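You operate a simulated robot arm through the tools that you are given. There is no shell and no other tool. Be economical: measure what you need, move in short steps, check, and stop when the job is done.

You run a simulated robot arm. Do the job below in one go: nothing can be reset, and whatever is moved stays where it is left.

## Task
Roll the bubbles out of the cover in the green jig and wipe the smear off the blue press.
Fine: roller back in its slot; cleaner from the cleaner tin on the white cloth from the grey bench, fume box left on; cloth back, cap closed again.

The check looks at the end state, three seconds after you hand in, the way a careful person would. Anything else that was tipped, shoved, dropped, spilled or broken makes it a failure. Lids that push on must go on centred and level and be pressed home; caps that screw on are set level and turned clockwise until they are tight. Flat cloth is picked up by pressing the open fingertips on it (5 to 10 N) and closing them slowly along it; thin cloth reads only 2 to 8 mm in the jaws.

## Robot
A 6-joint arm with a two-finger parallel gripper, fixed in place. Base frame: the origin is at the foot of the arm, x ahead of it, y to its left, z up; the work surface is at about z = 900. Lengths are in mm, angles in degrees, forces in N, time in s.
With the tool pointing down near the work surface it reaches from about 140 to 740 mm from the base axis. Its first joint turns from -166.0 to 166.0 degrees. Payload 3.91 kg.
The TCP is the grasp point between the finger pads, 30 mm short of the fingertips. In the tool frame z runs along the fingers and y along their closing line. Largest opening 110 mm; finger width 20, thickness 10; the body of the gripper, 48 by 112 mm, starts 55 mm behind the TCP.
Orientation is that of the tool frame in the base frame, as a unit quaternion [w, x, y, z]. With the fingers straight down and closing along the base's y, the tool's x points along the base's -x, its y along +y and its z along -z.

## Interface
- The arm moves only by the tool servo_tool. Its argument "deltas" is a list of rows, each an object of numbers (a shift or turn left out is 0, a gripper value left out holds the last): "ax", "ay", "az": the turn, a rotation vector about the base's x, y, z in units of 8 degrees (1.0 is 8 degrees); "x", "y", "z": the shift along the base's x, y, z in units of 20 mm (1.0 is 20 mm); "hand": the closure in counts, from 0 (fully open) to 255 (shut). In form: [{"ax": .., "ay": .., "az": .., "x": .., "y": .., "z": .., "hand": ..}, ...]. A call has 1 to 20 rows; each row shifts and turns the commanded pose from where the row before left it. A call with a number of a shift or a turn outside -1 to 1 is refused whole. Rows are played at 5 a second. More than 50 mm and 8.6 degrees between two rows, or a gripper value outside its range, and nothing of the call is played. Where a pose cannot be reached the arm comes as near as it can. A force on the tool above 50 N (or 10 N above the force at the start of the call, whichever is more), or a blocked arm, ends the call early, and 0.2 s more pass. Each finger travels about 45 mm/s and halts on what it meets, pressing with about 34 N; the grip force reading is that of the motor and also rises with nothing between the fingers. The clock runs only during rows and for 0.2 s after the last one: add rows that do not move to give the fingers time. The reply holds the time, the measured pose of the TCP, the force on the tool along the base axes, the opening and the grip force, in the units named above and with some noise.
- Cameras (640 x 400 px; columns grow to the right, rows downward): "scene" is fixed at [398.8, -658.8, 1735.3]; the picture's right is [0.83, 0.55, 0.00], its down [0.49, -0.73, -0.47] and it looks along [-0.26, 0.39, -0.88] (base axes); focal length 309 px, centre (320, 200). "wrist" rides on the gripper at [71, 22, -107] in the tool frame; the picture's right is [-0.29, 0.96, 0.00], its down [-0.76, -0.23, -0.61] and it looks along [-0.58, -0.18, 0.79] (tool axes); focal length 243 px, centre (320, 200).
- grab_frame(camera): a new picture of that camera. No time passes.
- move_column(by): slides the trunk up (or, below 0, down) by that many mm; the arm rides with it, the base frame stays. It gives what a move gives, with no picture.
- measure_at(camera, pixels): for up to 12 pixels [column, row] of the newest picture of that camera ("zoom" is the newest enlarged one), the place [x, y, z] in the base frame of the surface seen there, good to about 2 mm, but the place of the scene camera against the robot may be out by one fixed shift of up to 12 mm in any direction. No time passes.
- zoom(camera, box): a new picture of the part [left, top, right, bottom] of that camera's present view, enlarged. No time passes.
- close_job(): hands the job in; it is judged then, once.

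Work in short steps. Measure before you move; look again where a grasp or a placing could have gone wrong, and mend it. You have 80 turns and 46 pictures in all, those below and enlarged ones among them. Open the gripper and draw the arm clear of the work before you hand the job in, unless the task says otherwise; then end with one line.

The tools are called by a JSON object that holds its "name" and its "arguments". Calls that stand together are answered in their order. servo_tool: Moves the arm, as the interface text tells. Its arguments: {"type":"object","properties":{"deltas":{"type":"array"}},"required":["deltas"]} The other tools are called the same way: move_column (by) slides the trunk up or down; grab_frame (camera) takes a picture; measure_at (camera, pixels) gives the place of the surface under pixels of a picture; zoom (camera, box) takes an enlarged picture of a part of a camera's view; close_job () hands the job in.

At the start:

```text
time: 0.0
tool_pos: [200.4, -256.4, 1334.7]
tool_rot: [0.0, 0.0, 1.0, 0.0]
force: [0.5, 0.3, -0.1]
opening: 109.9
gripper_force: 0.1
trunk travel left (down, up): [-525.0, 65.0]
```

scene: 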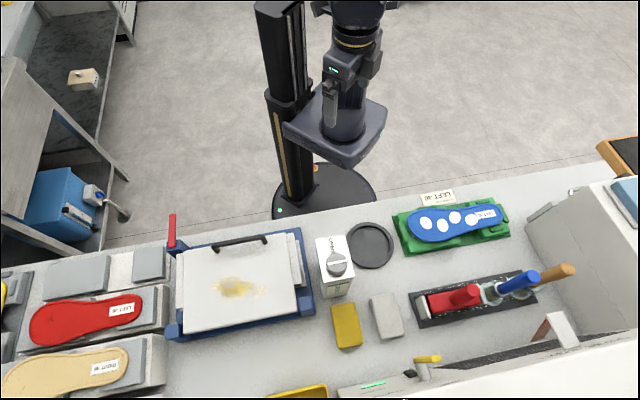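
wrist: 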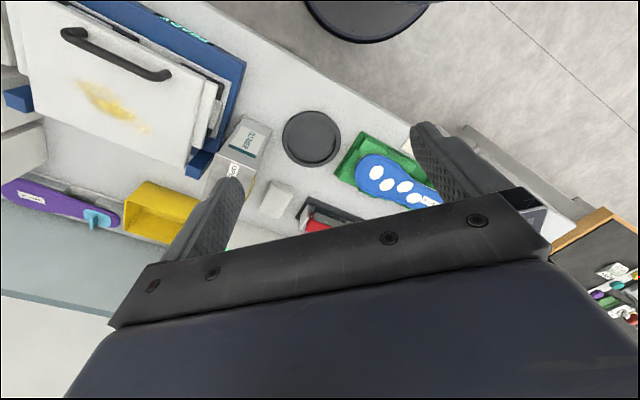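

The scene shows the press at (240,285), the green jig at (450,225), tools at (480,298), and a tin at (335,265). I'll zoom in on these areas first.

{"name": "zoom", "arguments": {"camera": "scene", "box": [300, 170, 460, 270]}}

{"name": "zoom", "arguments": {"camera": "scene", "box": [380, 180, 640, 342]}}

{"name": "zoom", "arguments": {"camera": "scene", "box": [240, 270, 480, 400]}}

{"name": "zoom", "arguments": {"camera": "scene", "box": [0, 20, 240, 220]}}

```text
4.00 times, centred on (380, 220) of scene
```

zoom: 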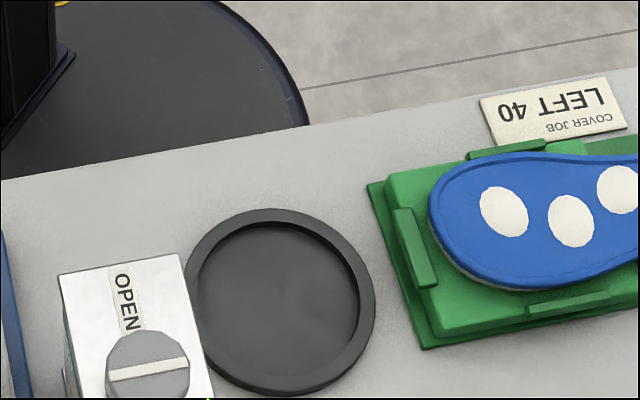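

```text
2.46 times, centred on (510, 261) of scene
```

zoom: 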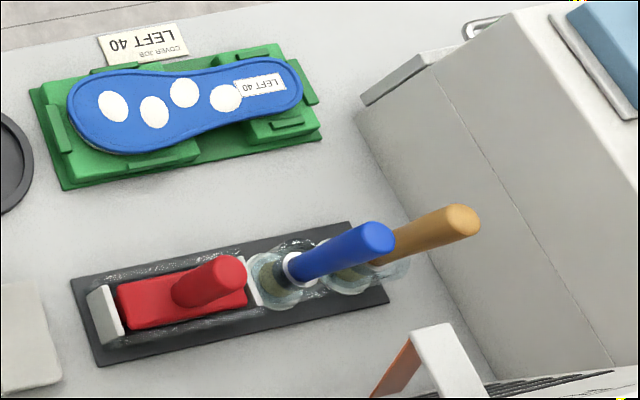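

```text
2.67 times, centred on (360, 335) of scene
```

zoom: 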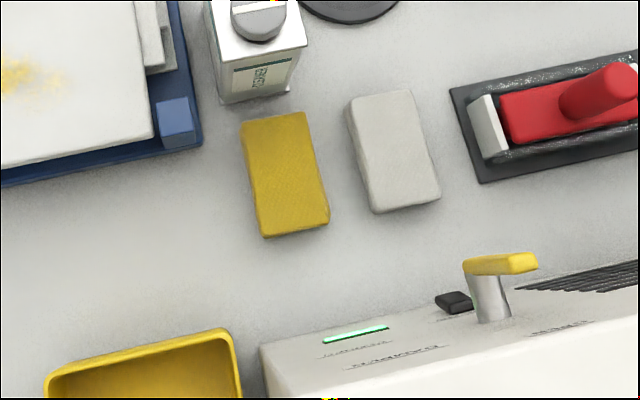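

```text
2.00 times, centred on (120, 120) of scene
```

zoom: 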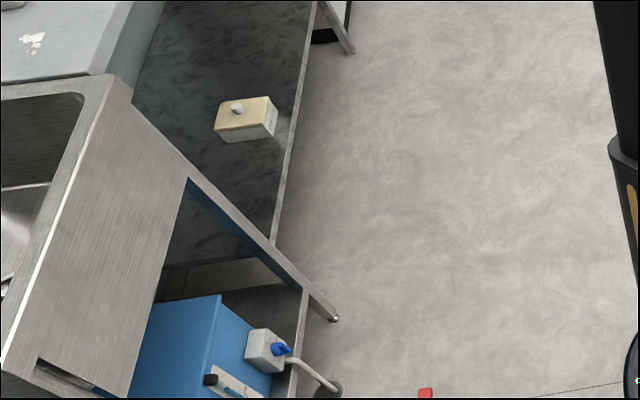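

I'll measure the key points, then use the wrist camera for closer views.

{"name": "measure_at", "arguments": {"camera": "scene", "pixels": [[337, 265], [330, 240], [386, 315], [346, 325], [455, 297], [520, 282], [425, 358], [370, 385], [240, 285], [430, 225], [370, 245], [300, 395]]}}

{"name": "zoom", "arguments": {"camera": "wrist", "box": [0, 0, 320, 260]}}

{"name": "servo_tool", "arguments": {"deltas": [{"x": 1, "y": -1}, {"x": 1, "y": -1}, {"x": 1, "y": -1}, {"x": 1, "y": -1}, {"x": 1, "y": -1}, {}]}}

{"name": "grab_frame", "arguments": {"camera": "wrist"}}

```text
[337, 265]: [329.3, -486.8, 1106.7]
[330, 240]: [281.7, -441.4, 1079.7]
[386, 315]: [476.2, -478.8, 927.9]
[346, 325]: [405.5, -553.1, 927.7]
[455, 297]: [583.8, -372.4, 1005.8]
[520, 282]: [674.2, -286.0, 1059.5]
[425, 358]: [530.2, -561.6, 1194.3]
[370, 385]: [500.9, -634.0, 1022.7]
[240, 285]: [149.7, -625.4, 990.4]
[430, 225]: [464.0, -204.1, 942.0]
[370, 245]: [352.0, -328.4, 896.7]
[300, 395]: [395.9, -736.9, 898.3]
```

```text
1.54 times, centred on (160, 130) of wrist
```

zoom: 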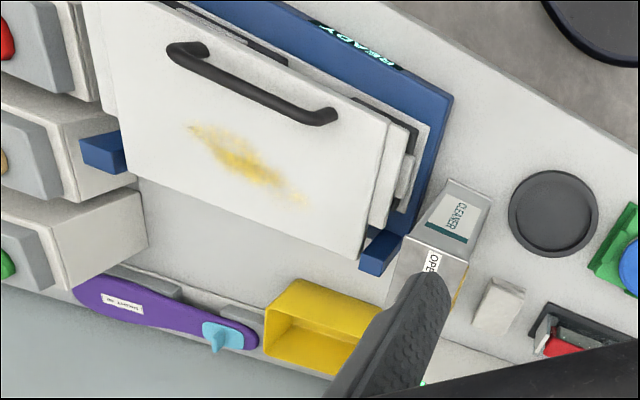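

```text
time: 1.4
tool_pos: [300.7, -357.9, 1334.9]
tool_rot: [0.0, 0.001, 1.0, -0.001]
force: [-0.3, -0.4, 0.4]
opening: 110.0
gripper_force: 0.0
trunk travel left (down, up): [-525.0, 65.0]
```

```text
38 pictures are left
```

wrist: 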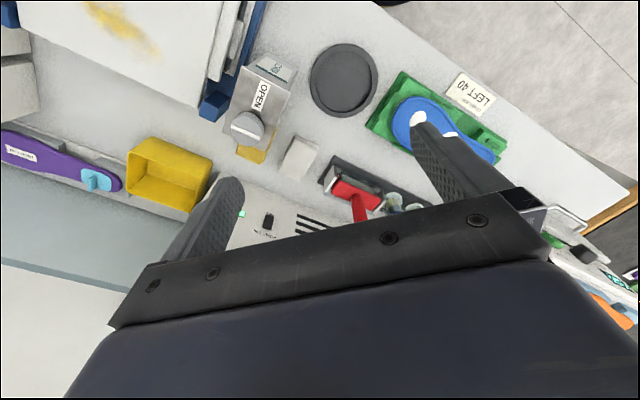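

The tin at (250,110) is labelled CLEANER, and the cap is at (250,125). I'll move toward the box with the green LED and look at it.

{"name": "servo_tool", "arguments": {"deltas": [{"x": 1, "y": -1}, {"x": 1, "y": -1}, {"x": 1, "y": -1}, {"x": 1, "y": -1}, {"x": 1, "y": -1}, {"x": 0, "y": -1}, {"x": 0, "y": -1}, {"x": 0, "y": -1}, {}]}}

{"name": "grab_frame", "arguments": {"camera": "wrist"}}

```text
time: 3.4
tool_pos: [370.5, -474.4, 1265.0]
tool_rot: [0.002, 0.0, 1.0, -0.002]
force: [0.1, 0.8, 0.6]
opening: 109.9
gripper_force: 0.0
out of reach, approached as far as the arm can: row 2, 3, 4, 5, 6, 7, 8
trunk travel left (down, up): [-525.0, 65.0]
```

```text
37 pictures are left
```

wrist: 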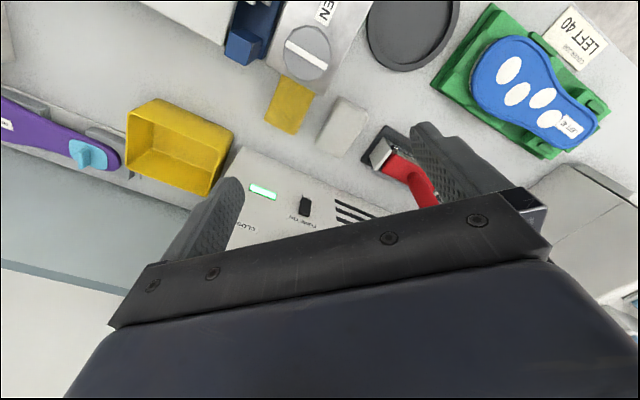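

The green LED at (262,190) and a black switch at (305,205) have labels. I'll zoom in on both, and on the right side of the scene.

{"name": "zoom", "arguments": {"camera": "wrist", "box": [220, 140, 460, 260]}}

{"name": "zoom", "arguments": {"camera": "wrist", "box": [420, 0, 640, 170]}}

{"name": "measure_at", "arguments": {"camera": "wrist", "pixels": [[307, 45], [304, 203], [262, 190], [340, 128], [290, 105], [350, 210], [250, 230], [325, 12], [383, 152], [410, 35], [160, 175]]}}

```text
2.67 times, centred on (340, 200) of wrist
```

zoom: 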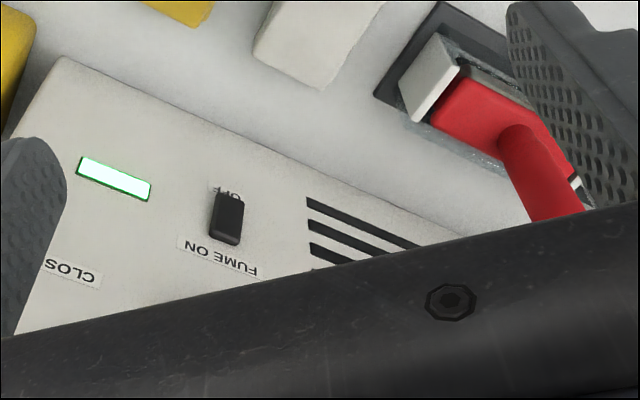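

```text
2.35 times, centred on (530, 85) of wrist
```

zoom: 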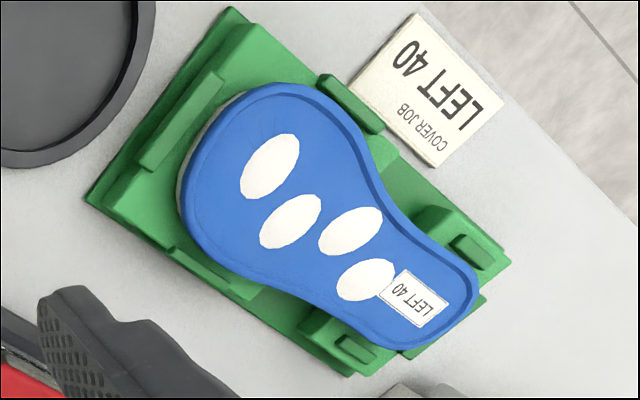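

```text
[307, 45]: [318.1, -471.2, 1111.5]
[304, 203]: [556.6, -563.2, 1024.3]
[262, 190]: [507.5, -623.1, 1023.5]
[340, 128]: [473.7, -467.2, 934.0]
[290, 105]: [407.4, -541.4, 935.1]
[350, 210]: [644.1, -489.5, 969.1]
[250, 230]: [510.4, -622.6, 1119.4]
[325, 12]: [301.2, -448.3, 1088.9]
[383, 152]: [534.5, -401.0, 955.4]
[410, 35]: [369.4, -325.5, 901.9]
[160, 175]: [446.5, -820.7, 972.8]
```

The FUME ON switch is at (556,-563,1024) and the LED is lit. The tool rack is next, so I'll move in over it at a lower height.

{"name": "servo_tool", "arguments": {"deltas": [{"y": 1}, {"y": 1}, {"y": 1}, {"y": 1}, {"y": 1}, {"y": 1}, {"y": 1}, {"x": 1, "z": -1}, {"x": 1, "z": -1}, {"x": 1, "z": -1}, {"x": 1}, {}]}}

{"name": "grab_frame", "arguments": {"camera": "wrist"}}

```text
time: 6.0
tool_pos: [450.8, -334.1, 1204.0]
tool_rot: [0.0, 0.0, 1.0, 0.0]
force: [-0.3, 1.4, 0.3]
opening: 109.9
gripper_force: 0.0
trunk travel left (down, up): [-525.0, 65.0]
```

```text
34 pictures are left
```

wrist: 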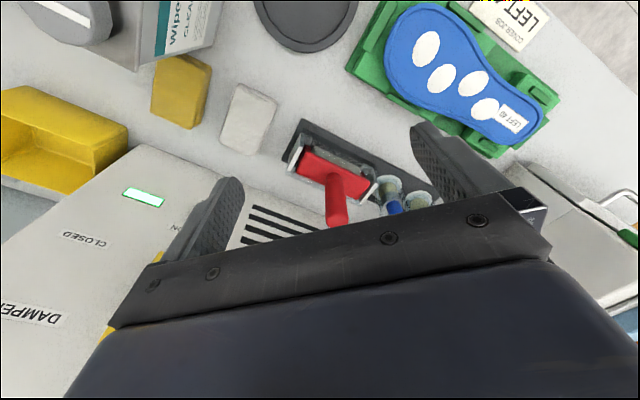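

The wrist view shows the rack at (330,175). I'll zoom in on the rack and on the damper and fume labels.

{"name": "zoom", "arguments": {"camera": "wrist", "box": [220, 100, 460, 250]}}

{"name": "zoom", "arguments": {"camera": "wrist", "box": [0, 0, 300, 190]}}

{"name": "measure_at", "arguments": {"camera": "wrist", "pixels": [[335, 185], [333, 205], [300, 158], [358, 158], [366, 190], [293, 150], [310, 122], [375, 190], [315, 172], [352, 150]]}}

```text
2.67 times, centred on (340, 175) of wrist
```

zoom: 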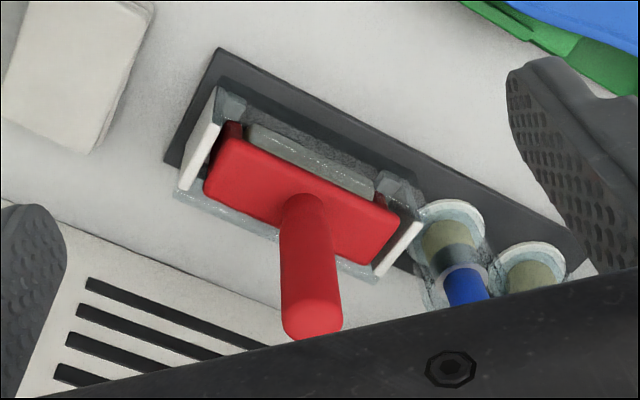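

```text
2.11 times, centred on (150, 95) of wrist
```

zoom: 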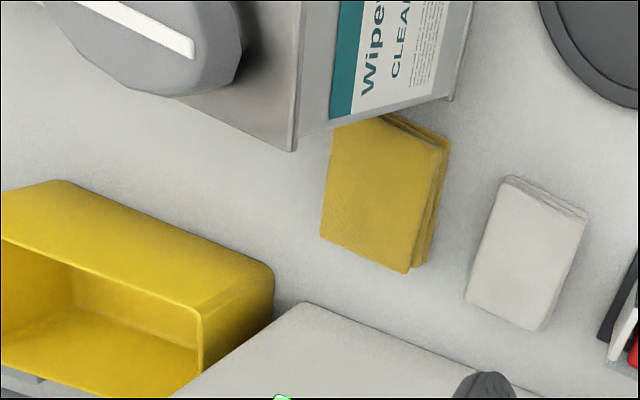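

```text
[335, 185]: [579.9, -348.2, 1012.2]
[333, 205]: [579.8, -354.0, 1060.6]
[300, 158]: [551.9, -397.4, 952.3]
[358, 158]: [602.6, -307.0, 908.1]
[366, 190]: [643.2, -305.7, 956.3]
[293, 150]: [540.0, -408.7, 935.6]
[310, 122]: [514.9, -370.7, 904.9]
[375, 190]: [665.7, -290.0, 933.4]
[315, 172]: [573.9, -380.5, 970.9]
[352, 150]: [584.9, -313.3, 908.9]
```

The roller is the red-handled tool, with its handle at about (580,-350) and its top near z 1060. The rack axis runs at about 45°. I'll rotate the tool +45° and look closer over the rack.

{"name": "servo_tool", "arguments": {"deltas": [{"az": 0.9375, "x": 0.9}, {"az": 0.9375, "x": 0.9}, {"az": 0.9375, "x": 0.9}, {"az": 0.9375, "x": 0.9}, {"az": 0.9375, "x": 0.9, "y": -0.9, "z": -0.9}, {"az": 0.9375, "x": 0.9, "y": -0.9, "z": -0.9}, {"z": -0.9}, {}]}}

{"name": "grab_frame", "arguments": {"camera": "wrist"}}

```text
time: 7.8
tool_pos: [559.1, -371.0, 1150.3]
tool_rot: [0.0, -0.382, 0.924, 0.0]
force: [0.2, 0.6, -0.3]
opening: 109.6
gripper_force: 0.1
trunk travel left (down, up): [-525.0, 65.0]
```

```text
31 pictures are left
```

wrist: 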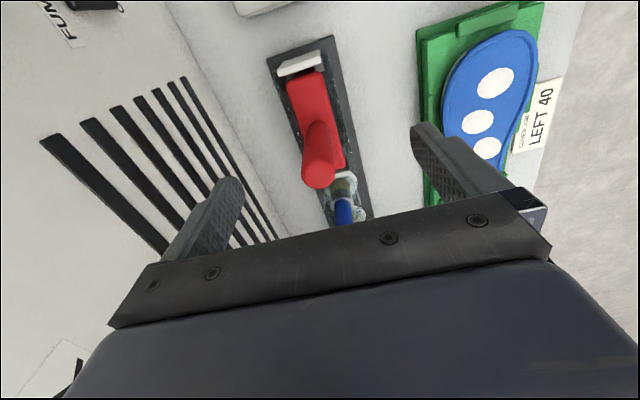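

The roller handle's top is at (320,165) and its body spans rows 70–175. I'll measure the rack edges, the handle and the jig points.

{"name": "measure_at", "arguments": {"camera": "wrist", "pixels": [[333, 42], [372, 200], [266, 58], [302, 65], [302, 95], [320, 130], [318, 172], [306, 165], [332, 160], [495, 82], [478, 122], [487, 148]]}}

{"name": "zoom", "arguments": {"camera": "wrist", "box": [240, 30, 400, 230]}}

```text
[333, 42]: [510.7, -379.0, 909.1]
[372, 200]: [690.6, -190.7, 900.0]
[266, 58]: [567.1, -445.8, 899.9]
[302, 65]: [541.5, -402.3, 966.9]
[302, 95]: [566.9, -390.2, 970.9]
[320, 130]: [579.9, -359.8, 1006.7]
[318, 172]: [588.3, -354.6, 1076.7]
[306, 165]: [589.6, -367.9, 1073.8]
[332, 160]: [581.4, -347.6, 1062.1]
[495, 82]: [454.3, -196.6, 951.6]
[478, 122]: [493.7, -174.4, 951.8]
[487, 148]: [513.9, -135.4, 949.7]
```

```text
2.00 times, centred on (320, 130) of wrist
```

zoom: 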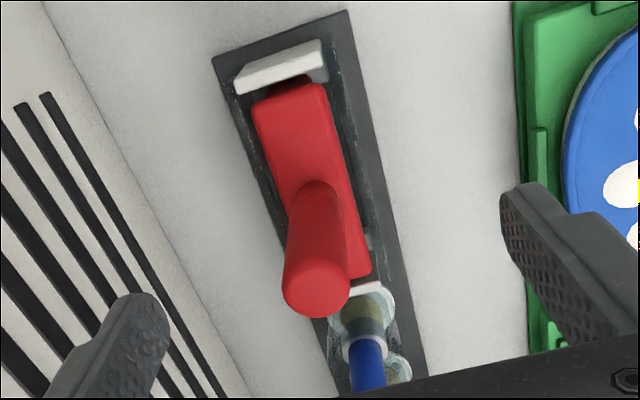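

The handle axis is at about (588,-353) with its top at z 1077, and the rack angle is about 46.5°. I'll view the jig from above next.

{"name": "servo_tool", "arguments": {"deltas": [{"x": -0.8, "y": 1}, {"x": -0.8, "y": 1}, {"x": -0.8, "y": 1}, {"x": -0.8, "y": 1}, {"x": -0.8, "y": 1}, {"y": 1}, {"y": 1}, {"y": 1}, {"y": 0.5}, {}]}}

{"name": "grab_frame", "arguments": {"camera": "wrist"}}

```text
time: 10.0
tool_pos: [478.3, -200.1, 1149.7]
tool_rot: [0.0, -0.381, 0.924, 0.001]
force: [-0.1, 0.1, -0.4]
opening: 110.0
gripper_force: 0.1
trunk travel left (down, up): [-525.0, 65.0]
```

```text
29 pictures are left
```

wrist: 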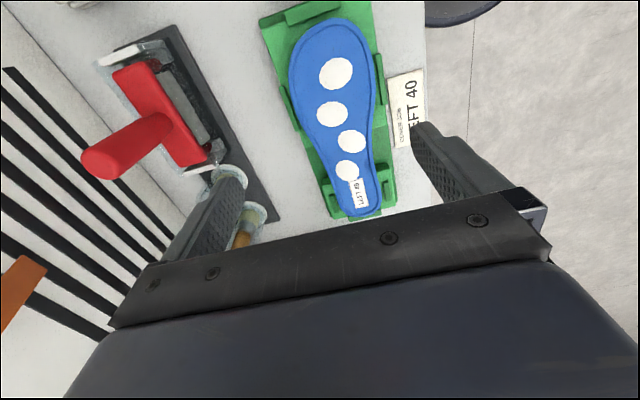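

The whole insole is in view, with bubbles at (336,73), (331,114), (351,140) and (347,170). I'll measure its outline, the green blocks and the roller.

{"name": "measure_at", "arguments": {"camera": "wrist", "pixels": [[336, 73], [331, 114], [351, 140], [347, 170], [332, 24], [360, 212], [293, 80], [376, 70], [310, 14], [382, 70], [288, 100], [390, 185]]}}

{"name": "measure_at", "arguments": {"camera": "wrist", "pixels": [[125, 50], [215, 150], [185, 100], [175, 85], [205, 130], [140, 85], [190, 150], [150, 120], [140, 140], [95, 165], [180, 35], [120, 90]]}}

{"name": "zoom", "arguments": {"camera": "wrist", "box": [240, 0, 440, 230]}}

{"name": "zoom", "arguments": {"camera": "wrist", "box": [70, 20, 290, 260]}}

```text
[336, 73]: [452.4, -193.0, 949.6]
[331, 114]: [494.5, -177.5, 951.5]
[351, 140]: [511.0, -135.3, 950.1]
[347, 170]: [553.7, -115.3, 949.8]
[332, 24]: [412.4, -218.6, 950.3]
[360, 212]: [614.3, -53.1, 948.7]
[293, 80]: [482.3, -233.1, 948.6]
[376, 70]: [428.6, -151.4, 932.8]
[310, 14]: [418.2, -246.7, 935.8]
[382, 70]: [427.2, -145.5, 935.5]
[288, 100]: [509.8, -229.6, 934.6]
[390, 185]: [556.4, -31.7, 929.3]
```

```text
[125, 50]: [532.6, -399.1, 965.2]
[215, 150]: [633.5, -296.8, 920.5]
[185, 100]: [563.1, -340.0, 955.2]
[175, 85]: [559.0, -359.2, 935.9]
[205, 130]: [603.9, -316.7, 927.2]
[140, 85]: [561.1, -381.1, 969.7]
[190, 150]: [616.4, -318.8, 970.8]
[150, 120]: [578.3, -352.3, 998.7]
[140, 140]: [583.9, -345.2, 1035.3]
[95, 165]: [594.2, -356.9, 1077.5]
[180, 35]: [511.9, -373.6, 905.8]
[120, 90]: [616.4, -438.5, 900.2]
```

```text
1.74 times, centred on (340, 115) of wrist
```

zoom: 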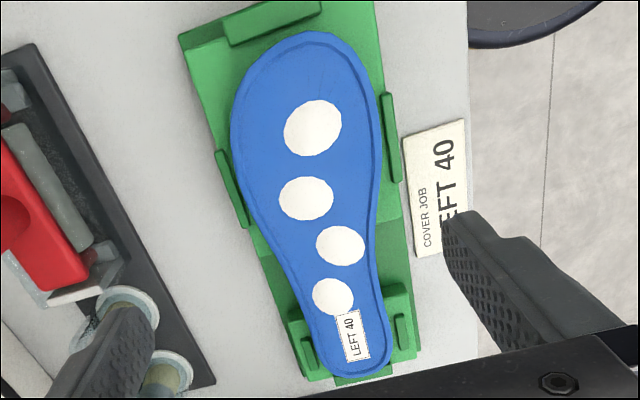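

```text
1.67 times, centred on (180, 140) of wrist
```

zoom: 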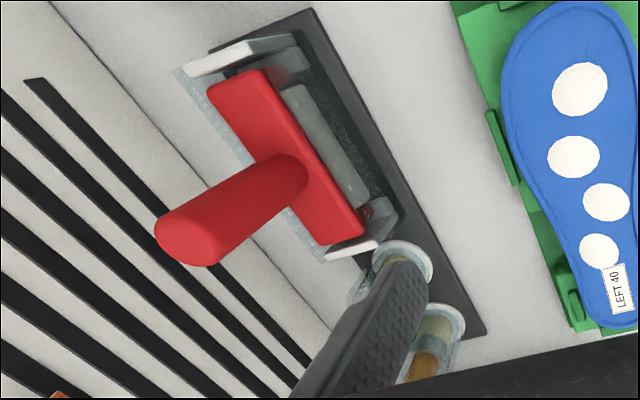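

The insole surface is at z 950 with its axis at about 39°, and the blocks are lower at about z 935. I'll go above the roller handle with the fingers pre-closed to about 60 mm, and lower to just above it.

{"name": "servo_tool", "arguments": {"deltas": [{"x": 0.7, "y": -0.95, "hand": 116}, {"x": 0.7, "y": -0.95}, {"x": 0.7, "y": -0.95}, {"x": 0.7, "y": -0.95}, {"x": 0.7, "y": -0.95}, {"x": 0.7, "y": -0.95}, {"x": 0.7, "y": -0.95, "az": 0.19}, {"x": 0.63, "y": -1}, {}]}}

{"name": "grab_frame", "arguments": {"camera": "wrist"}}

```text
time: 12.0
tool_pos: [590.0, -354.2, 1150.2]
tool_rot: [-0.001, -0.394, 0.919, -0.001]
force: [0.4, -0.3, 0.4]
opening: 60.1
gripper_force: 0.1
trunk travel left (down, up): [-525.0, 65.0]
```

```text
26 pictures are left
```

wrist: 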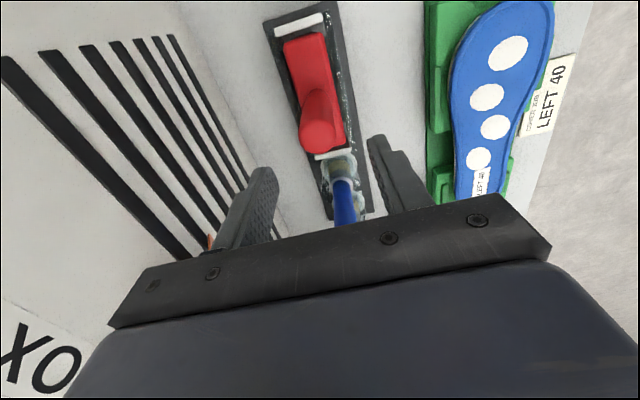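

{"name": "measure_at", "arguments": {"camera": "wrist", "pixels": [[322, 138], [305, 140], [342, 138], [322, 150], [295, 50], [345, 205], [240, 160], [175, 50]]}}

```text
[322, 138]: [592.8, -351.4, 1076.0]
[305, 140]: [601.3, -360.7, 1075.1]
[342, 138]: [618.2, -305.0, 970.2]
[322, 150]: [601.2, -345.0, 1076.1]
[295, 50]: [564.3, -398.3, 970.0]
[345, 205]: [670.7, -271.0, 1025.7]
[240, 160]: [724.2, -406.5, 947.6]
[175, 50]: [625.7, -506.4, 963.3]
```

The handle top centre is about (593,-351). I'll descend to TCP z ≈ 1033, close, and hold.

{"name": "servo_tool", "arguments": {"deltas": [{"x": 0.15, "y": 0.15, "z": -0.9}, {"z": -1}, {"z": -1}, {"z": -1}, {"z": -1}, {"z": -0.95}, {}, {"hand": 170}, {"hand": 200}, {"hand": 230}, {"hand": 255}, {}, {}, {}]}}

```text
time: 15.0
tool_pos: [592.9, -350.7, 1031.7]
tool_rot: [0.0, -0.394, 0.919, -0.001]
force: [2.8, -3.3, -0.1]
opening: 30.1
gripper_force: 34.7
trunk travel left (down, up): [-525.0, 65.0]
```

The handle is gripped at 30 mm. I'll lift straight up, clear of the slot.

{"name": "servo_tool", "arguments": {"deltas": [{"z": 0.5}, {"z": 0.5}, {"z": 0.7}, {"z": 1}, {"z": 1}, {"z": 1}, {"z": 1}, {}]}}

{"name": "grab_frame", "arguments": {"camera": "wrist"}}

```text
time: 16.8
tool_pos: [591.9, -350.6, 1146.6]
tool_rot: [0.0, -0.394, 0.919, 0.0]
force: [1.0, 0.4, -2.6]
opening: 30.0
gripper_force: 33.9
trunk travel left (down, up): [-525.0, 65.0]
```

```text
25 pictures are left
```

wrist: 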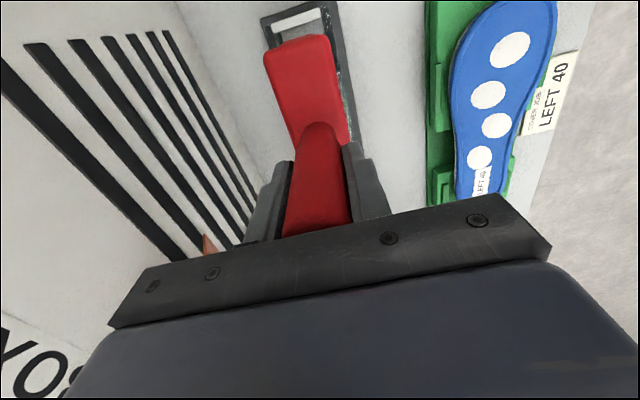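

The roller is out. I'll turn it −98° so its axis lies across the insole while carrying it above the toe.

{"name": "servo_tool", "arguments": {"deltas": [{"x": -0.64, "y": 0.51, "az": -0.942}, {"x": -0.64, "y": 0.51, "az": -0.942}, {"x": -0.64, "y": 0.51, "az": -0.942}, {"x": -0.64, "y": 0.51, "az": -0.942}, {"x": -0.64, "y": 0.51, "az": -0.942}, {"x": -0.64, "y": 0.51, "az": -0.942}, {"x": -0.64, "y": 0.51, "az": -0.942}, {"x": -0.64, "y": 0.51, "az": -0.942}, {"x": -0.64, "y": 0.51, "az": -0.942}, {"x": -0.64, "y": 0.51, "az": -0.942}, {"x": -0.64, "y": 0.51, "az": -0.942}, {"x": -0.64, "y": 0.51, "az": -0.942}, {"x": -0.6, "y": 0.51, "az": -0.942}, {}]}}

{"name": "grab_frame", "arguments": {"camera": "scene"}}

```text
time: 19.8
tool_pos: [427.4, -217.3, 1146.7]
tool_rot: [-0.001, 0.435, 0.9, 0.0]
force: [0.4, 0.2, -2.5]
opening: 30.1
gripper_force: 34.1
trunk travel left (down, up): [-525.0, 65.0]
```

```text
24 pictures are left
```

scene: 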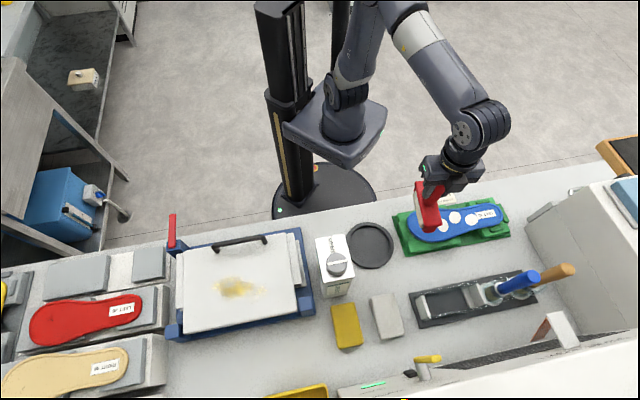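

I'll lower toward the toe, with the end of the descent in small steps, watching the force.

{"name": "servo_tool", "arguments": {"deltas": [{"z": -1}, {"z": -1}, {"z": -0.8}, {"z": -0.3}, {}]}}

{"name": "servo_tool", "arguments": {"deltas": [{"z": -0.2}, {"z": -0.2}, {"z": -0.2}, {}]}}

{"name": "zoom", "arguments": {"camera": "scene", "box": [390, 160, 530, 260]}}

```text
time: 21.0
tool_pos: [425.7, -218.5, 1085.5]
tool_rot: [0.0, 0.435, 0.9, -0.001]
force: [-1.3, 0.9, -2.3]
opening: 30.0
gripper_force: 34.0
trunk travel left (down, up): [-525.0, 65.0]
```

```text
time: 22.0
tool_pos: [426.6, -218.7, 1072.6]
tool_rot: [0.001, 0.434, 0.901, 0.0]
force: [0.6, -0.8, -2.7]
opening: 30.2
gripper_force: 34.0
trunk travel left (down, up): [-525.0, 65.0]
```

```text
4.00 times, centred on (460, 210) of scene
```

zoom: 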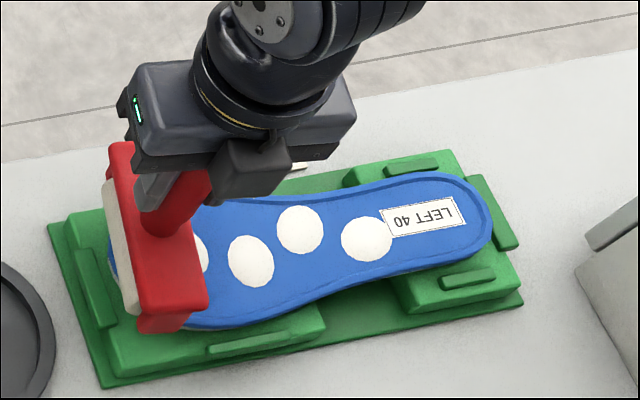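

There's no contact yet, so I'll keep going down in 2 mm steps.

{"name": "servo_tool", "arguments": {"deltas": [{"z": -0.1}, {"z": -0.1}, {"z": -0.1}, {"z": -0.1}, {}]}}

{"name": "servo_tool", "arguments": {"deltas": [{"z": -0.1}, {"z": -0.1}, {}]}}

```text
time: 23.2
tool_pos: [425.7, -219.1, 1067.0]
tool_rot: [0.003, 0.435, 0.901, 0.0]
force: [1.3, -0.3, 28.1]
opening: 30.5
gripper_force: 33.8
trunk travel left (down, up): [-525.0, 65.0]
```

```text
time: 24.0
tool_pos: [425.7, -217.1, 1061.7]
tool_rot: [0.0, 0.435, 0.901, -0.001]
force: [2.1, -1.5, 27.6]
opening: 30.2
gripper_force: 33.8
trunk travel left (down, up): [-525.0, 65.0]
```

Contact reads 28 N and the handle is starting to slip in the grip. I'll ease up slightly to set a moderate press.

{"name": "servo_tool", "arguments": {"deltas": [{"z": 0.05}, {}]}}

```text
time: 24.6
tool_pos: [426.4, -217.7, 1061.5]
tool_rot: [0.001, 0.435, 0.901, 0.0]
force: [1.0, -2.2, 19.0]
opening: 30.1
gripper_force: 34.2
trunk travel left (down, up): [-525.0, 65.0]
```

It's at 19 N. I'll roll slowly along the insole from toe to heel.

{"name": "servo_tool", "arguments": {"deltas": [{"x": 0.39, "y": 0.3125}, {"x": 0.39, "y": 0.3125}, {"x": 0.39, "y": 0.3125}, {"x": 0.39, "y": 0.3125}, {"x": 0.39, "y": 0.3125}, {"x": 0.39, "y": 0.3125}, {}]}}

{"name": "zoom", "arguments": {"camera": "scene", "box": [390, 160, 530, 260]}}

```text
time: 26.2
tool_pos: [472.4, -180.0, 1062.0]
tool_rot: [0.0, 0.435, 0.901, 0.0]
force: [3.2, -2.8, 17.9]
opening: 30.2
gripper_force: 33.7
trunk travel left (down, up): [-525.0, 65.0]
```

```text
4.00 times, centred on (460, 210) of scene
```

zoom: 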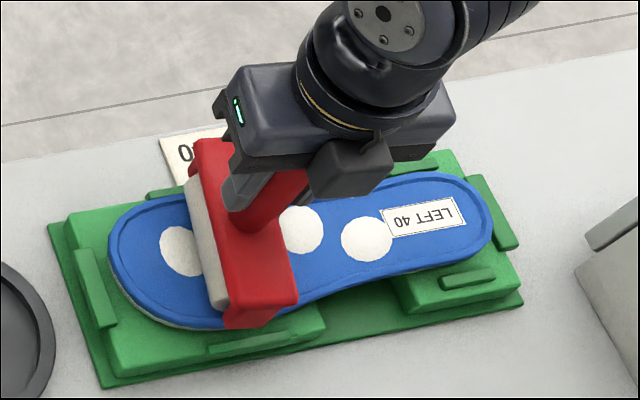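

Bubble 1 at (180,250) seems a bit smaller after one pass. I'll continue to the heel and then roll back.

{"name": "servo_tool", "arguments": {"deltas": [{"x": 0.39, "y": 0.3125}, {"x": 0.39, "y": 0.3125}, {"x": 0.39, "y": 0.3125}, {"x": 0.39, "y": 0.3125}, {"x": 0.39, "y": 0.3125}, {"x": 0.39, "y": 0.3125}, {"x": 0.39, "y": 0.3125}, {"x": 0.39, "y": 0.3125}, {"x": 0.39, "y": 0.3125}, {"x": 0.39, "y": 0.3125}, {"x": 0.39, "y": 0.3125}, {"x": 0.39, "y": 0.3125}, {"x": 0.39, "y": 0.3125}, {}]}}

{"name": "zoom", "arguments": {"camera": "scene", "box": [390, 160, 530, 260]}}

```text
time: 29.2
tool_pos: [574.7, -100.2, 1062.7]
tool_rot: [0.0, 0.435, 0.9, 0.0]
force: [4.6, -5.7, 15.0]
opening: 30.4
gripper_force: 34.2
trunk travel left (down, up): [-525.0, 65.0]
```

```text
4.00 times, centred on (460, 210) of scene
```

zoom: 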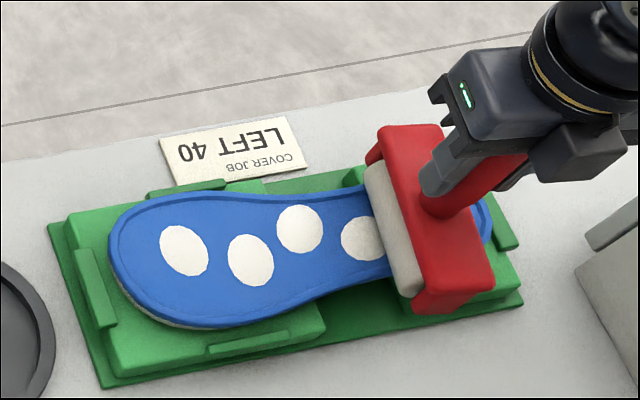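

The bubbles look unchanged at about 17 N and 50 mm/s. I'll press harder, around 25 N, and roll back slowly over bubble 4.

{"name": "servo_tool", "arguments": {"deltas": [{"z": -0.08}, {"z": -0.02}, {"x": -0.195, "y": -0.156}, {"x": -0.195, "y": -0.156}, {"x": -0.195, "y": -0.156}, {"x": -0.195, "y": -0.156}, {"x": -0.195, "y": -0.156}, {"x": -0.195, "y": -0.156}, {"x": -0.195, "y": -0.156}, {"x": -0.195, "y": -0.156}, {"x": -0.195, "y": -0.156}, {"x": -0.195, "y": -0.156}, {"x": -0.195, "y": -0.156}, {"x": -0.195, "y": -0.156}, {"x": -0.195, "y": -0.156}, {"x": -0.195, "y": -0.156}, {"x": -0.195, "y": -0.156}, {"x": -0.195, "y": -0.156}, {}]}}

{"name": "zoom", "arguments": {"camera": "scene", "box": [390, 160, 530, 260]}}

```text
time: 33.2
tool_pos: [512.5, -148.3, 1060.6]
tool_rot: [0.001, 0.435, 0.9, -0.001]
force: [-4.1, 4.3, 16.6]
opening: 30.1
gripper_force: 34.2
trunk travel left (down, up): [-525.0, 65.0]
```

```text
4.00 times, centred on (460, 210) of scene
```

zoom: 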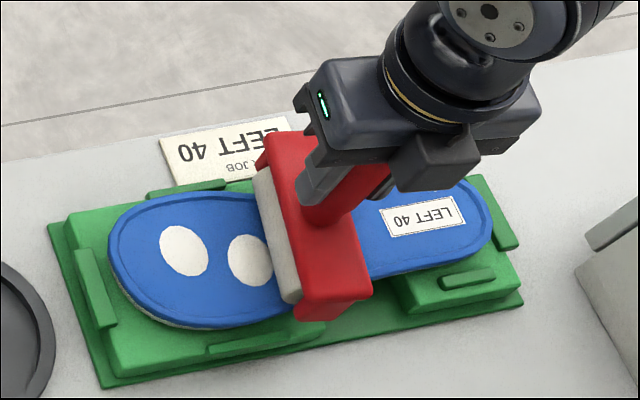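

Bubble 4 is gone. I'll continue slowly back toward the toe with a touch more pressure.

{"name": "servo_tool", "arguments": {"deltas": [{"z": -0.04}, {"x": -0.2, "y": -0.16}, {"x": -0.2, "y": -0.16}, {"x": -0.2, "y": -0.16}, {"x": -0.2, "y": -0.16}, {"x": -0.2, "y": -0.16}, {"x": -0.2, "y": -0.16}, {"x": -0.2, "y": -0.16}, {"x": -0.2, "y": -0.16}, {"x": -0.2, "y": -0.16}, {"x": -0.2, "y": -0.16}, {"x": -0.2, "y": -0.16}, {"x": -0.2, "y": -0.16}, {"x": -0.2, "y": -0.16}, {"x": -0.2, "y": -0.16}, {"x": -0.2, "y": -0.16}, {"x": -0.2, "y": -0.16}, {"x": -0.2, "y": -0.16}, {"x": -0.2, "y": -0.16}, {"x": -0.2, "y": -0.16}]}}

{"name": "servo_tool", "arguments": {"deltas": [{"x": -0.2, "y": -0.16}, {"x": -0.2, "y": -0.16}, {}]}}

{"name": "zoom", "arguments": {"camera": "scene", "box": [390, 160, 530, 260]}}

```text
time: 37.4
tool_pos: [435.4, -209.4, 1060.0]
tool_rot: [0.001, 0.435, 0.9, -0.001]
force: [-2.4, 4.4, 18.9]
opening: 30.3
gripper_force: 34.2
trunk travel left (down, up): [-525.0, 65.0]
```

```text
time: 38.2
tool_pos: [427.4, -215.5, 1059.5]
tool_rot: [0.001, 0.434, 0.901, -0.001]
force: [-1.9, 2.2, 19.9]
opening: 30.4
gripper_force: 34.0
trunk travel left (down, up): [-525.0, 65.0]
```

```text
4.00 times, centred on (460, 210) of scene
```

zoom: 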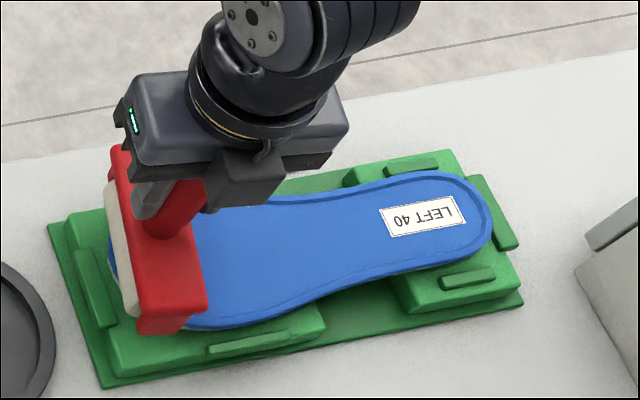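

All four bubbles look gone. I'll lift, then reverse the carry back over the rack.

{"name": "servo_tool", "arguments": {"deltas": [{"z": 0.3}, {"z": 1}, {"z": 1}, {"z": 1}, {"z": 1}, {}]}}

{"name": "servo_tool", "arguments": {"deltas": [{"x": 0.63, "y": -0.51, "az": 0.942}, {"x": 0.64, "y": -0.51, "az": 0.942}, {"x": 0.64, "y": -0.51, "az": 0.942}, {"x": 0.64, "y": -0.51, "az": 0.942}, {"x": 0.64, "y": -0.51, "az": 0.942}, {"x": 0.64, "y": -0.51, "az": 0.942}, {"x": 0.64, "y": -0.51, "az": 0.942}, {"x": 0.64, "y": -0.51, "az": 0.942}, {"x": 0.64, "y": -0.51, "az": 0.942}, {"x": 0.64, "y": -0.51, "az": 0.942}, {"x": 0.64, "y": -0.51, "az": 0.942}, {"x": 0.64, "y": -0.51, "az": 0.942}, {"x": 0.6, "y": -0.51, "az": 0.942}, {}]}}

{"name": "grab_frame", "arguments": {"camera": "wrist"}}

```text
time: 39.6
tool_pos: [427.6, -217.7, 1144.5]
tool_rot: [0.0, 0.435, 0.901, 0.0]
force: [0.1, -0.7, -3.3]
opening: 30.4
gripper_force: 34.2
trunk travel left (down, up): [-525.0, 65.0]
```

```text
time: 42.6
tool_pos: [595.5, -349.4, 1144.8]
tool_rot: [0.001, -0.395, 0.919, 0.0]
force: [0.8, -0.3, -2.2]
opening: 30.4
gripper_force: 34.5
trunk travel left (down, up): [-525.0, 65.0]
```

```text
18 pictures are left
```

wrist: 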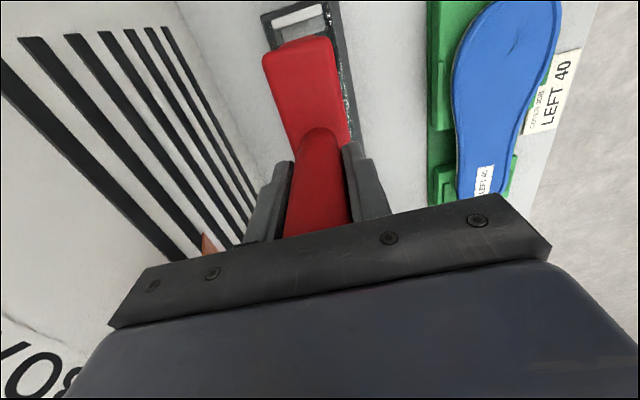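

The insole is clear of bubbles and the roller's alignment in the jaws matches the pick. I'll shift back by (−3,−1.2) and lower it into the slot, slowly at the end.

{"name": "servo_tool", "arguments": {"deltas": [{"x": -0.15, "y": -0.06, "z": -0.5}, {"z": -1}, {"z": -1}, {"z": -1}, {"z": -0.7}, {}]}}

{"name": "servo_tool", "arguments": {"deltas": [{"z": -0.3}, {"z": -0.3}, {"z": -0.3}, {"z": -0.2}, {"z": -0.1}, {}]}}

```text
time: 44.0
tool_pos: [591.9, -351.0, 1061.2]
tool_rot: [0.0, -0.394, 0.919, 0.0]
force: [0.9, -1.2, -3.0]
opening: 30.3
gripper_force: 34.0
trunk travel left (down, up): [-525.0, 65.0]
```

```text
time: 45.4
tool_pos: [591.7, -350.4, 1035.7]
tool_rot: [0.0, -0.395, 0.919, -0.001]
force: [4.4, -4.9, -2.9]
opening: 30.6
gripper_force: 33.4
trunk travel left (down, up): [-525.0, 65.0]
```

It's entering the guide. I'll continue down in small steps until it seats.

{"name": "servo_tool", "arguments": {"deltas": [{"z": -0.1}, {"z": -0.1}, {"z": -0.1}, {}]}}

{"name": "servo_tool", "arguments": {"deltas": [{"z": -0.1}, {"z": -0.1}, {}]}}

```text
time: 46.4
tool_pos: [591.5, -349.6, 1034.7]
tool_rot: [0.002, -0.395, 0.919, -0.002]
force: [4.4, -5.3, 18.4]
opening: 30.5
gripper_force: 34.3
trunk travel left (down, up): [-525.0, 65.0]
```

```text
time: 47.2
tool_pos: [590.9, -351.1, 1029.7]
tool_rot: [0.002, -0.395, 0.919, -0.002]
force: [9.3, -7.3, 30.6]
opening: 30.4
gripper_force: 34.5
trunk travel left (down, up): [-525.0, 65.0]
```

I'll check visually whether it's seated before releasing.

{"name": "zoom", "arguments": {"camera": "scene", "box": [400, 240, 560, 340]}}

```text
4.00 times, centred on (480, 290) of scene
```

zoom: 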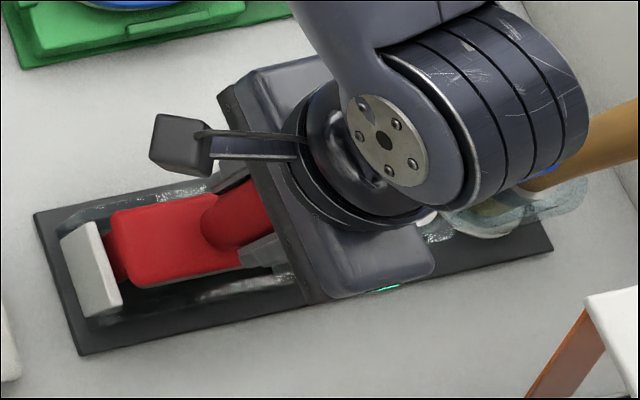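

{"name": "measure_at", "arguments": {"camera": "zoom", "pixels": [[140, 230], [180, 250], [210, 205], [90, 265], [85, 235], [50, 300]]}}

```text
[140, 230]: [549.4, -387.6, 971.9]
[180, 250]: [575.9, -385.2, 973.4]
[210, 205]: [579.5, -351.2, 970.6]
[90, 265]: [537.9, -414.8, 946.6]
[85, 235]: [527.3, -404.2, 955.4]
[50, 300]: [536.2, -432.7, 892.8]
```

It's sitting about 7 mm high, with a sideways push toward (+x,−y). I'll lift a little, shift 2.5 mm that way, and lower again.

{"name": "servo_tool", "arguments": {"deltas": [{"z": 0.4}, {"z": 0.3}, {"x": 0.1, "y": -0.1}, {"z": -0.2}, {"z": -0.2}, {"z": -0.1}, {}]}}

{"name": "servo_tool", "arguments": {"deltas": [{"z": -0.1}, {"z": -0.1}, {}]}}

```text
time: 48.8
tool_pos: [593.0, -352.0, 1030.7]
tool_rot: [-0.001, -0.395, 0.919, 0.0]
force: [-0.8, -0.3, -3.3]
opening: 30.3
gripper_force: 33.6
trunk travel left (down, up): [-525.0, 65.0]
```

```text
time: 49.6
tool_pos: [593.0, -352.9, 1026.4]
tool_rot: [0.0, -0.395, 0.919, 0.0]
force: [-0.8, 0.7, -2.9]
opening: 30.4
gripper_force: 34.1
trunk travel left (down, up): [-525.0, 65.0]
```

No lateral force now, and it's dropping in freely. I'll continue down.

{"name": "servo_tool", "arguments": {"deltas": [{"z": -0.1}, {"z": -0.1}, {"z": -0.1}, {}]}}

{"name": "servo_tool", "arguments": {"deltas": [{"z": -0.1}, {}]}}

```text
time: 50.6
tool_pos: [593.5, -351.7, 1020.2]
tool_rot: [0.0, -0.395, 0.919, -0.001]
force: [0.4, 0.3, -2.8]
opening: 30.5
gripper_force: 34.2
trunk travel left (down, up): [-525.0, 65.0]
```

```text
time: 51.2
tool_pos: [593.1, -351.9, 1020.3]
tool_rot: [0.001, -0.395, 0.919, -0.002]
force: [-0.4, -0.5, 9.2]
opening: 30.5
gripper_force: 34.2
trunk travel left (down, up): [-525.0, 65.0]
```

It's seated with a vertical force of 9 N. I'll open the fingers, rise straight up, and look.

{"name": "servo_tool", "arguments": {"deltas": [{"hand": 170}, {"hand": 140}, {"hand": 116}, {}, {"z": 0.5}, {"z": 1}, {"z": 1}, {"z": 1}, {"z": 1}, {"z": 1}, {"z": 1}, {}]}}

{"name": "grab_frame", "arguments": {"camera": "wrist"}}

```text
time: 53.8
tool_pos: [593.6, -352.3, 1149.5]
tool_rot: [0.0, -0.395, 0.919, 0.0]
force: [-0.2, 0.5, 0.4]
opening: 60.1
gripper_force: 0.0
trunk travel left (down, up): [-525.0, 65.0]
```

```text
16 pictures are left
```

wrist: 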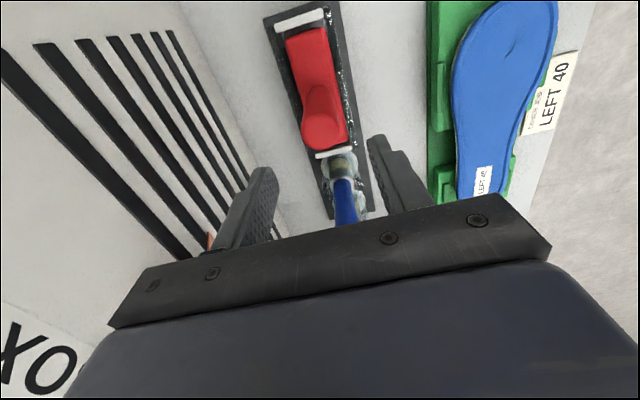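

The roller looks restored. I'll check its height and zoom on the mark on the insole at (515,45).

{"name": "measure_at", "arguments": {"camera": "wrist", "pixels": [[295, 50], [345, 125], [322, 138]]}}

{"name": "zoom", "arguments": {"camera": "wrist", "box": [420, 0, 600, 200]}}

```text
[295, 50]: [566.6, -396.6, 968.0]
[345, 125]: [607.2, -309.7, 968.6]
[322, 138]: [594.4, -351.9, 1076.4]
```

```text
2.00 times, centred on (510, 100) of wrist
```

zoom: 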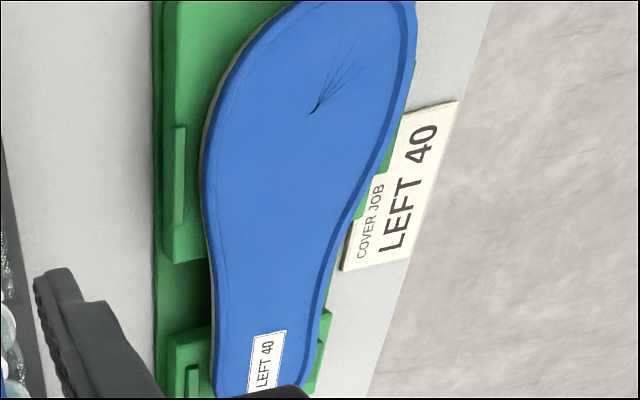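

The roller is seated (z 968) and the insole has no bubbles. Next I'll check the fume box switch and damper.

{"name": "zoom", "arguments": {"camera": "scene", "box": [330, 310, 474, 400]}}

```text
4.44 times, centred on (402, 355) of scene
```

zoom: 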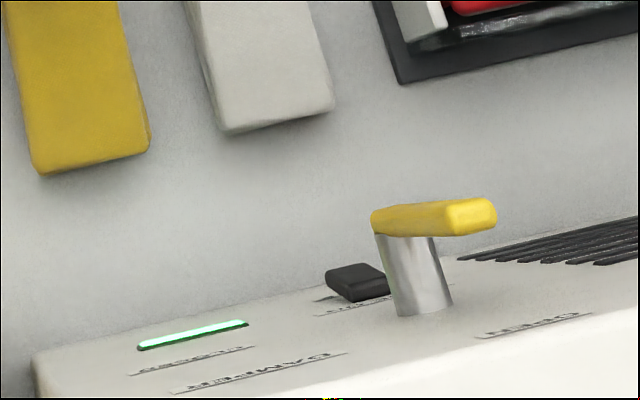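

The damper lever points to OPEN and the LED is green, so the fume box is on and I'll leave it alone. I'll go over the cleaner tin for a close look at its cap.

{"name": "servo_tool", "arguments": {"deltas": [{"x": -1, "z": 0.8, "az": -0.97}, {"x": -1, "z": 0.8, "az": -0.97}, {"x": -1, "z": 0.8, "az": -0.97}, {"x": -1, "z": 0.8, "az": -0.97}, {"x": -1, "z": 0.8, "az": -0.97}, {"x": -1, "az": -0.97}, {"x": -1, "y": -0.5}, {"x": -1, "y": -0.5}, {"x": -1, "y": -0.5}, {"x": -1, "y": -0.9}, {"x": -1, "y": -0.9}, {"x": -1, "y": -0.9}, {"x": -1, "y": -0.9}, {}]}}

{"name": "grab_frame", "arguments": {"camera": "wrist"}}

```text
time: 56.8
tool_pos: [332.6, -455.6, 1229.2]
tool_rot: [0.0, 0.002, 1.0, 0.0]
force: [-1.0, -1.2, -0.7]
opening: 59.9
gripper_force: 0.1
trunk travel left (down, up): [-525.0, 65.0]
```

```text
13 pictures are left
```

wrist: 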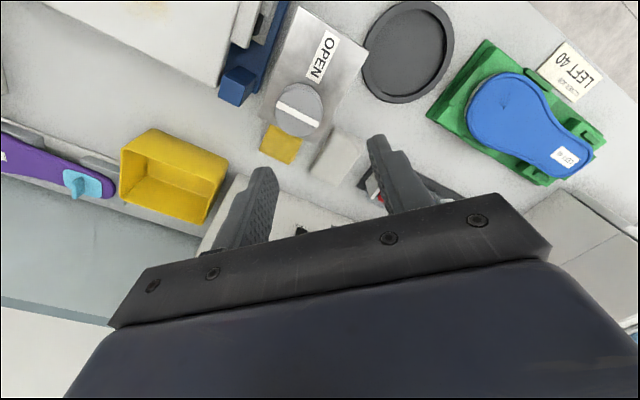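

{"name": "zoom", "arguments": {"camera": "wrist", "box": [240, 0, 400, 180]}}

{"name": "measure_at", "arguments": {"camera": "wrist", "pixels": [[298, 108], [277, 98], [320, 120], [303, 84], [322, 50], [290, 10], [270, 100], [366, 50], [335, 155], [320, 170], [350, 138], [405, 50]]}}

```text
2.22 times, centred on (320, 90) of wrist
```

zoom: 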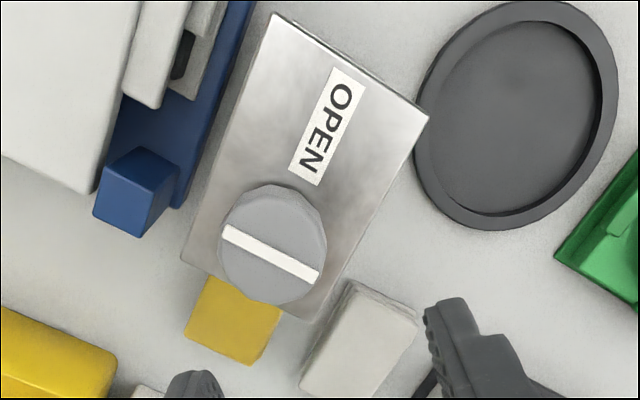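

```text
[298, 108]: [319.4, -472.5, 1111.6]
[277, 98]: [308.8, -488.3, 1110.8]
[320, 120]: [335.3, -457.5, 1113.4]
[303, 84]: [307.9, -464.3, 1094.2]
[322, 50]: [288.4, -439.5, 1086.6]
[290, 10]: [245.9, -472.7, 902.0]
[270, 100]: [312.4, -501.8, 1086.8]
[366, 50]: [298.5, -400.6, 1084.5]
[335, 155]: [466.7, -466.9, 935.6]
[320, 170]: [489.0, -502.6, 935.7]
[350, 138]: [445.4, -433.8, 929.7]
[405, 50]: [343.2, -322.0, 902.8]
```

The cap is centred at (320,-472.5), about 44 mm across, z 1087–1112, with its bar across the tin and OPEN along the tin. I'll lower over it, grip, and turn it counter-clockwise 48° first.

{"name": "measure_at", "arguments": {"camera": "wrist", "pixels": [[302, 12], [262, 114], [314, 139], [364, 52], [375, 45], [445, 50], [408, 5], [405, 97], [280, 132], [270, 150]]}}

{"name": "servo_tool", "arguments": {"deltas": [{"x": -0.6, "y": -0.85, "z": -0.5}, {"z": -1}, {"z": -1}, {"z": -1}, {"z": -1}, {"z": -0.85}, {}, {"hand": 140}, {"hand": 170}, {"hand": 200}, {"hand": 255}, {}, {}, {}]}}

```text
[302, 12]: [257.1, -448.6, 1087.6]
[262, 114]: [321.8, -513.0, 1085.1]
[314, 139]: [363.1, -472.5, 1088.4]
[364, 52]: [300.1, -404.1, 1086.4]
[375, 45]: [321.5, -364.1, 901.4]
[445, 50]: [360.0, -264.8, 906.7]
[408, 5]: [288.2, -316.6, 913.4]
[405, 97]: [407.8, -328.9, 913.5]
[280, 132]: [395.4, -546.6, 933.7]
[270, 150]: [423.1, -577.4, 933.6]
```

```text
time: 59.8
tool_pos: [321.9, -471.9, 1122.4]
tool_rot: [0.0, 0.001, 1.0, 0.0]
force: [1.1, -3.8, 2.8]
opening: 44.7
gripper_force: 33.9
trunk travel left (down, up): [-525.0, 65.0]
```

Gripped at 44.7 mm. I'll turn it counter-clockwise by 48°.

{"name": "servo_tool", "arguments": {"deltas": [{"az": 0.8}, {"az": 0.8}, {"az": 0.8}, {"az": 0.8}, {"az": 0.8}, {"az": 0.8}, {}]}}

```text
time: 61.4
tool_pos: [321.6, -471.9, 1123.2]
tool_rot: [0.0, -0.328, 0.945, -0.001]
force: [3.7, -8.7, 11.7]
opening: 44.3
gripper_force: 33.7
trunk travel left (down, up): [-525.0, 65.0]
```

The cap turns and pushes upward slightly, so it's a thread. I'll turn further with a slight rise.

{"name": "servo_tool", "arguments": {"deltas": [{"az": 0.8, "z": 0.05}, {"az": 0.8, "z": 0.03}, {"az": 0.8, "z": 0.03}, {"az": 0.8, "z": 0.03}, {"az": 0.8, "z": 0.03}, {"az": 0.8, "z": 0.03}, {"az": 0.8, "z": 0.03}, {"az": 0.8, "z": 0.03}, {}]}}

```text
time: 63.4
tool_pos: [321.0, -471.9, 1127.5]
tool_rot: [-0.001, -0.705, 0.709, 0.0]
force: [0.6, 0.3, -8.2]
opening: 44.9
gripper_force: 33.7
trunk travel left (down, up): [-525.0, 65.0]
```

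That's 90° turned, and I'm now pulling up a little (−8 N). I'll turn another 77° without rising.

{"name": "servo_tool", "arguments": {"deltas": [{"az": 0.8, "z": -0.02}, {"az": 0.8, "z": 0.02}, {"az": 0.8, "z": 0.02}, {"az": 0.8, "z": 0.02}, {"az": 0.8, "z": 0.02}, {"az": 0.8, "z": 0.02}, {"az": 0.8, "z": 0.02}, {"az": 0.8, "z": 0.02}, {"az": 0.8, "z": 0.02}, {"az": 0.8, "z": 0.02}, {"az": 0.8, "z": 0.02}, {"az": 0.8, "z": 0.02}, {}]}}

```text
time: 66.2
tool_pos: [356.8, -449.5, 1129.8]
tool_rot: [0.007, 0.85, -0.527, -0.003]
force: [0.7, -0.5, -8.1]
opening: 44.7
gripper_force: 34.2
out of reach, approached as far as the arm can: row 4, 5, 6, 7, 8, 9, 10, 11, 12
trunk travel left (down, up): [-525.0, 65.0]
```

The wrist reached its limit and the TCP drifted to (357,-450). I'll check the scene straight away.

{"name": "grab_frame", "arguments": {"camera": "scene"}}

```text
11 pictures are left
```

scene: 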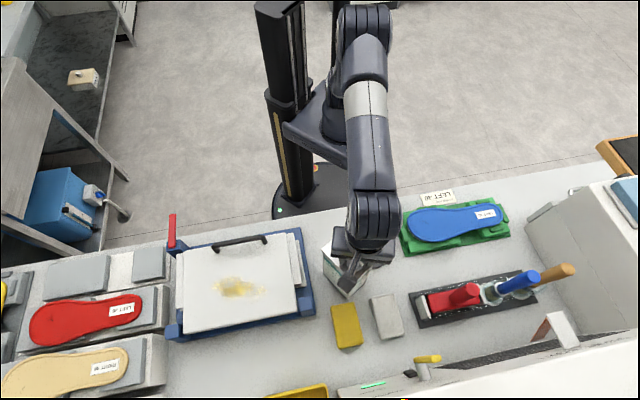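

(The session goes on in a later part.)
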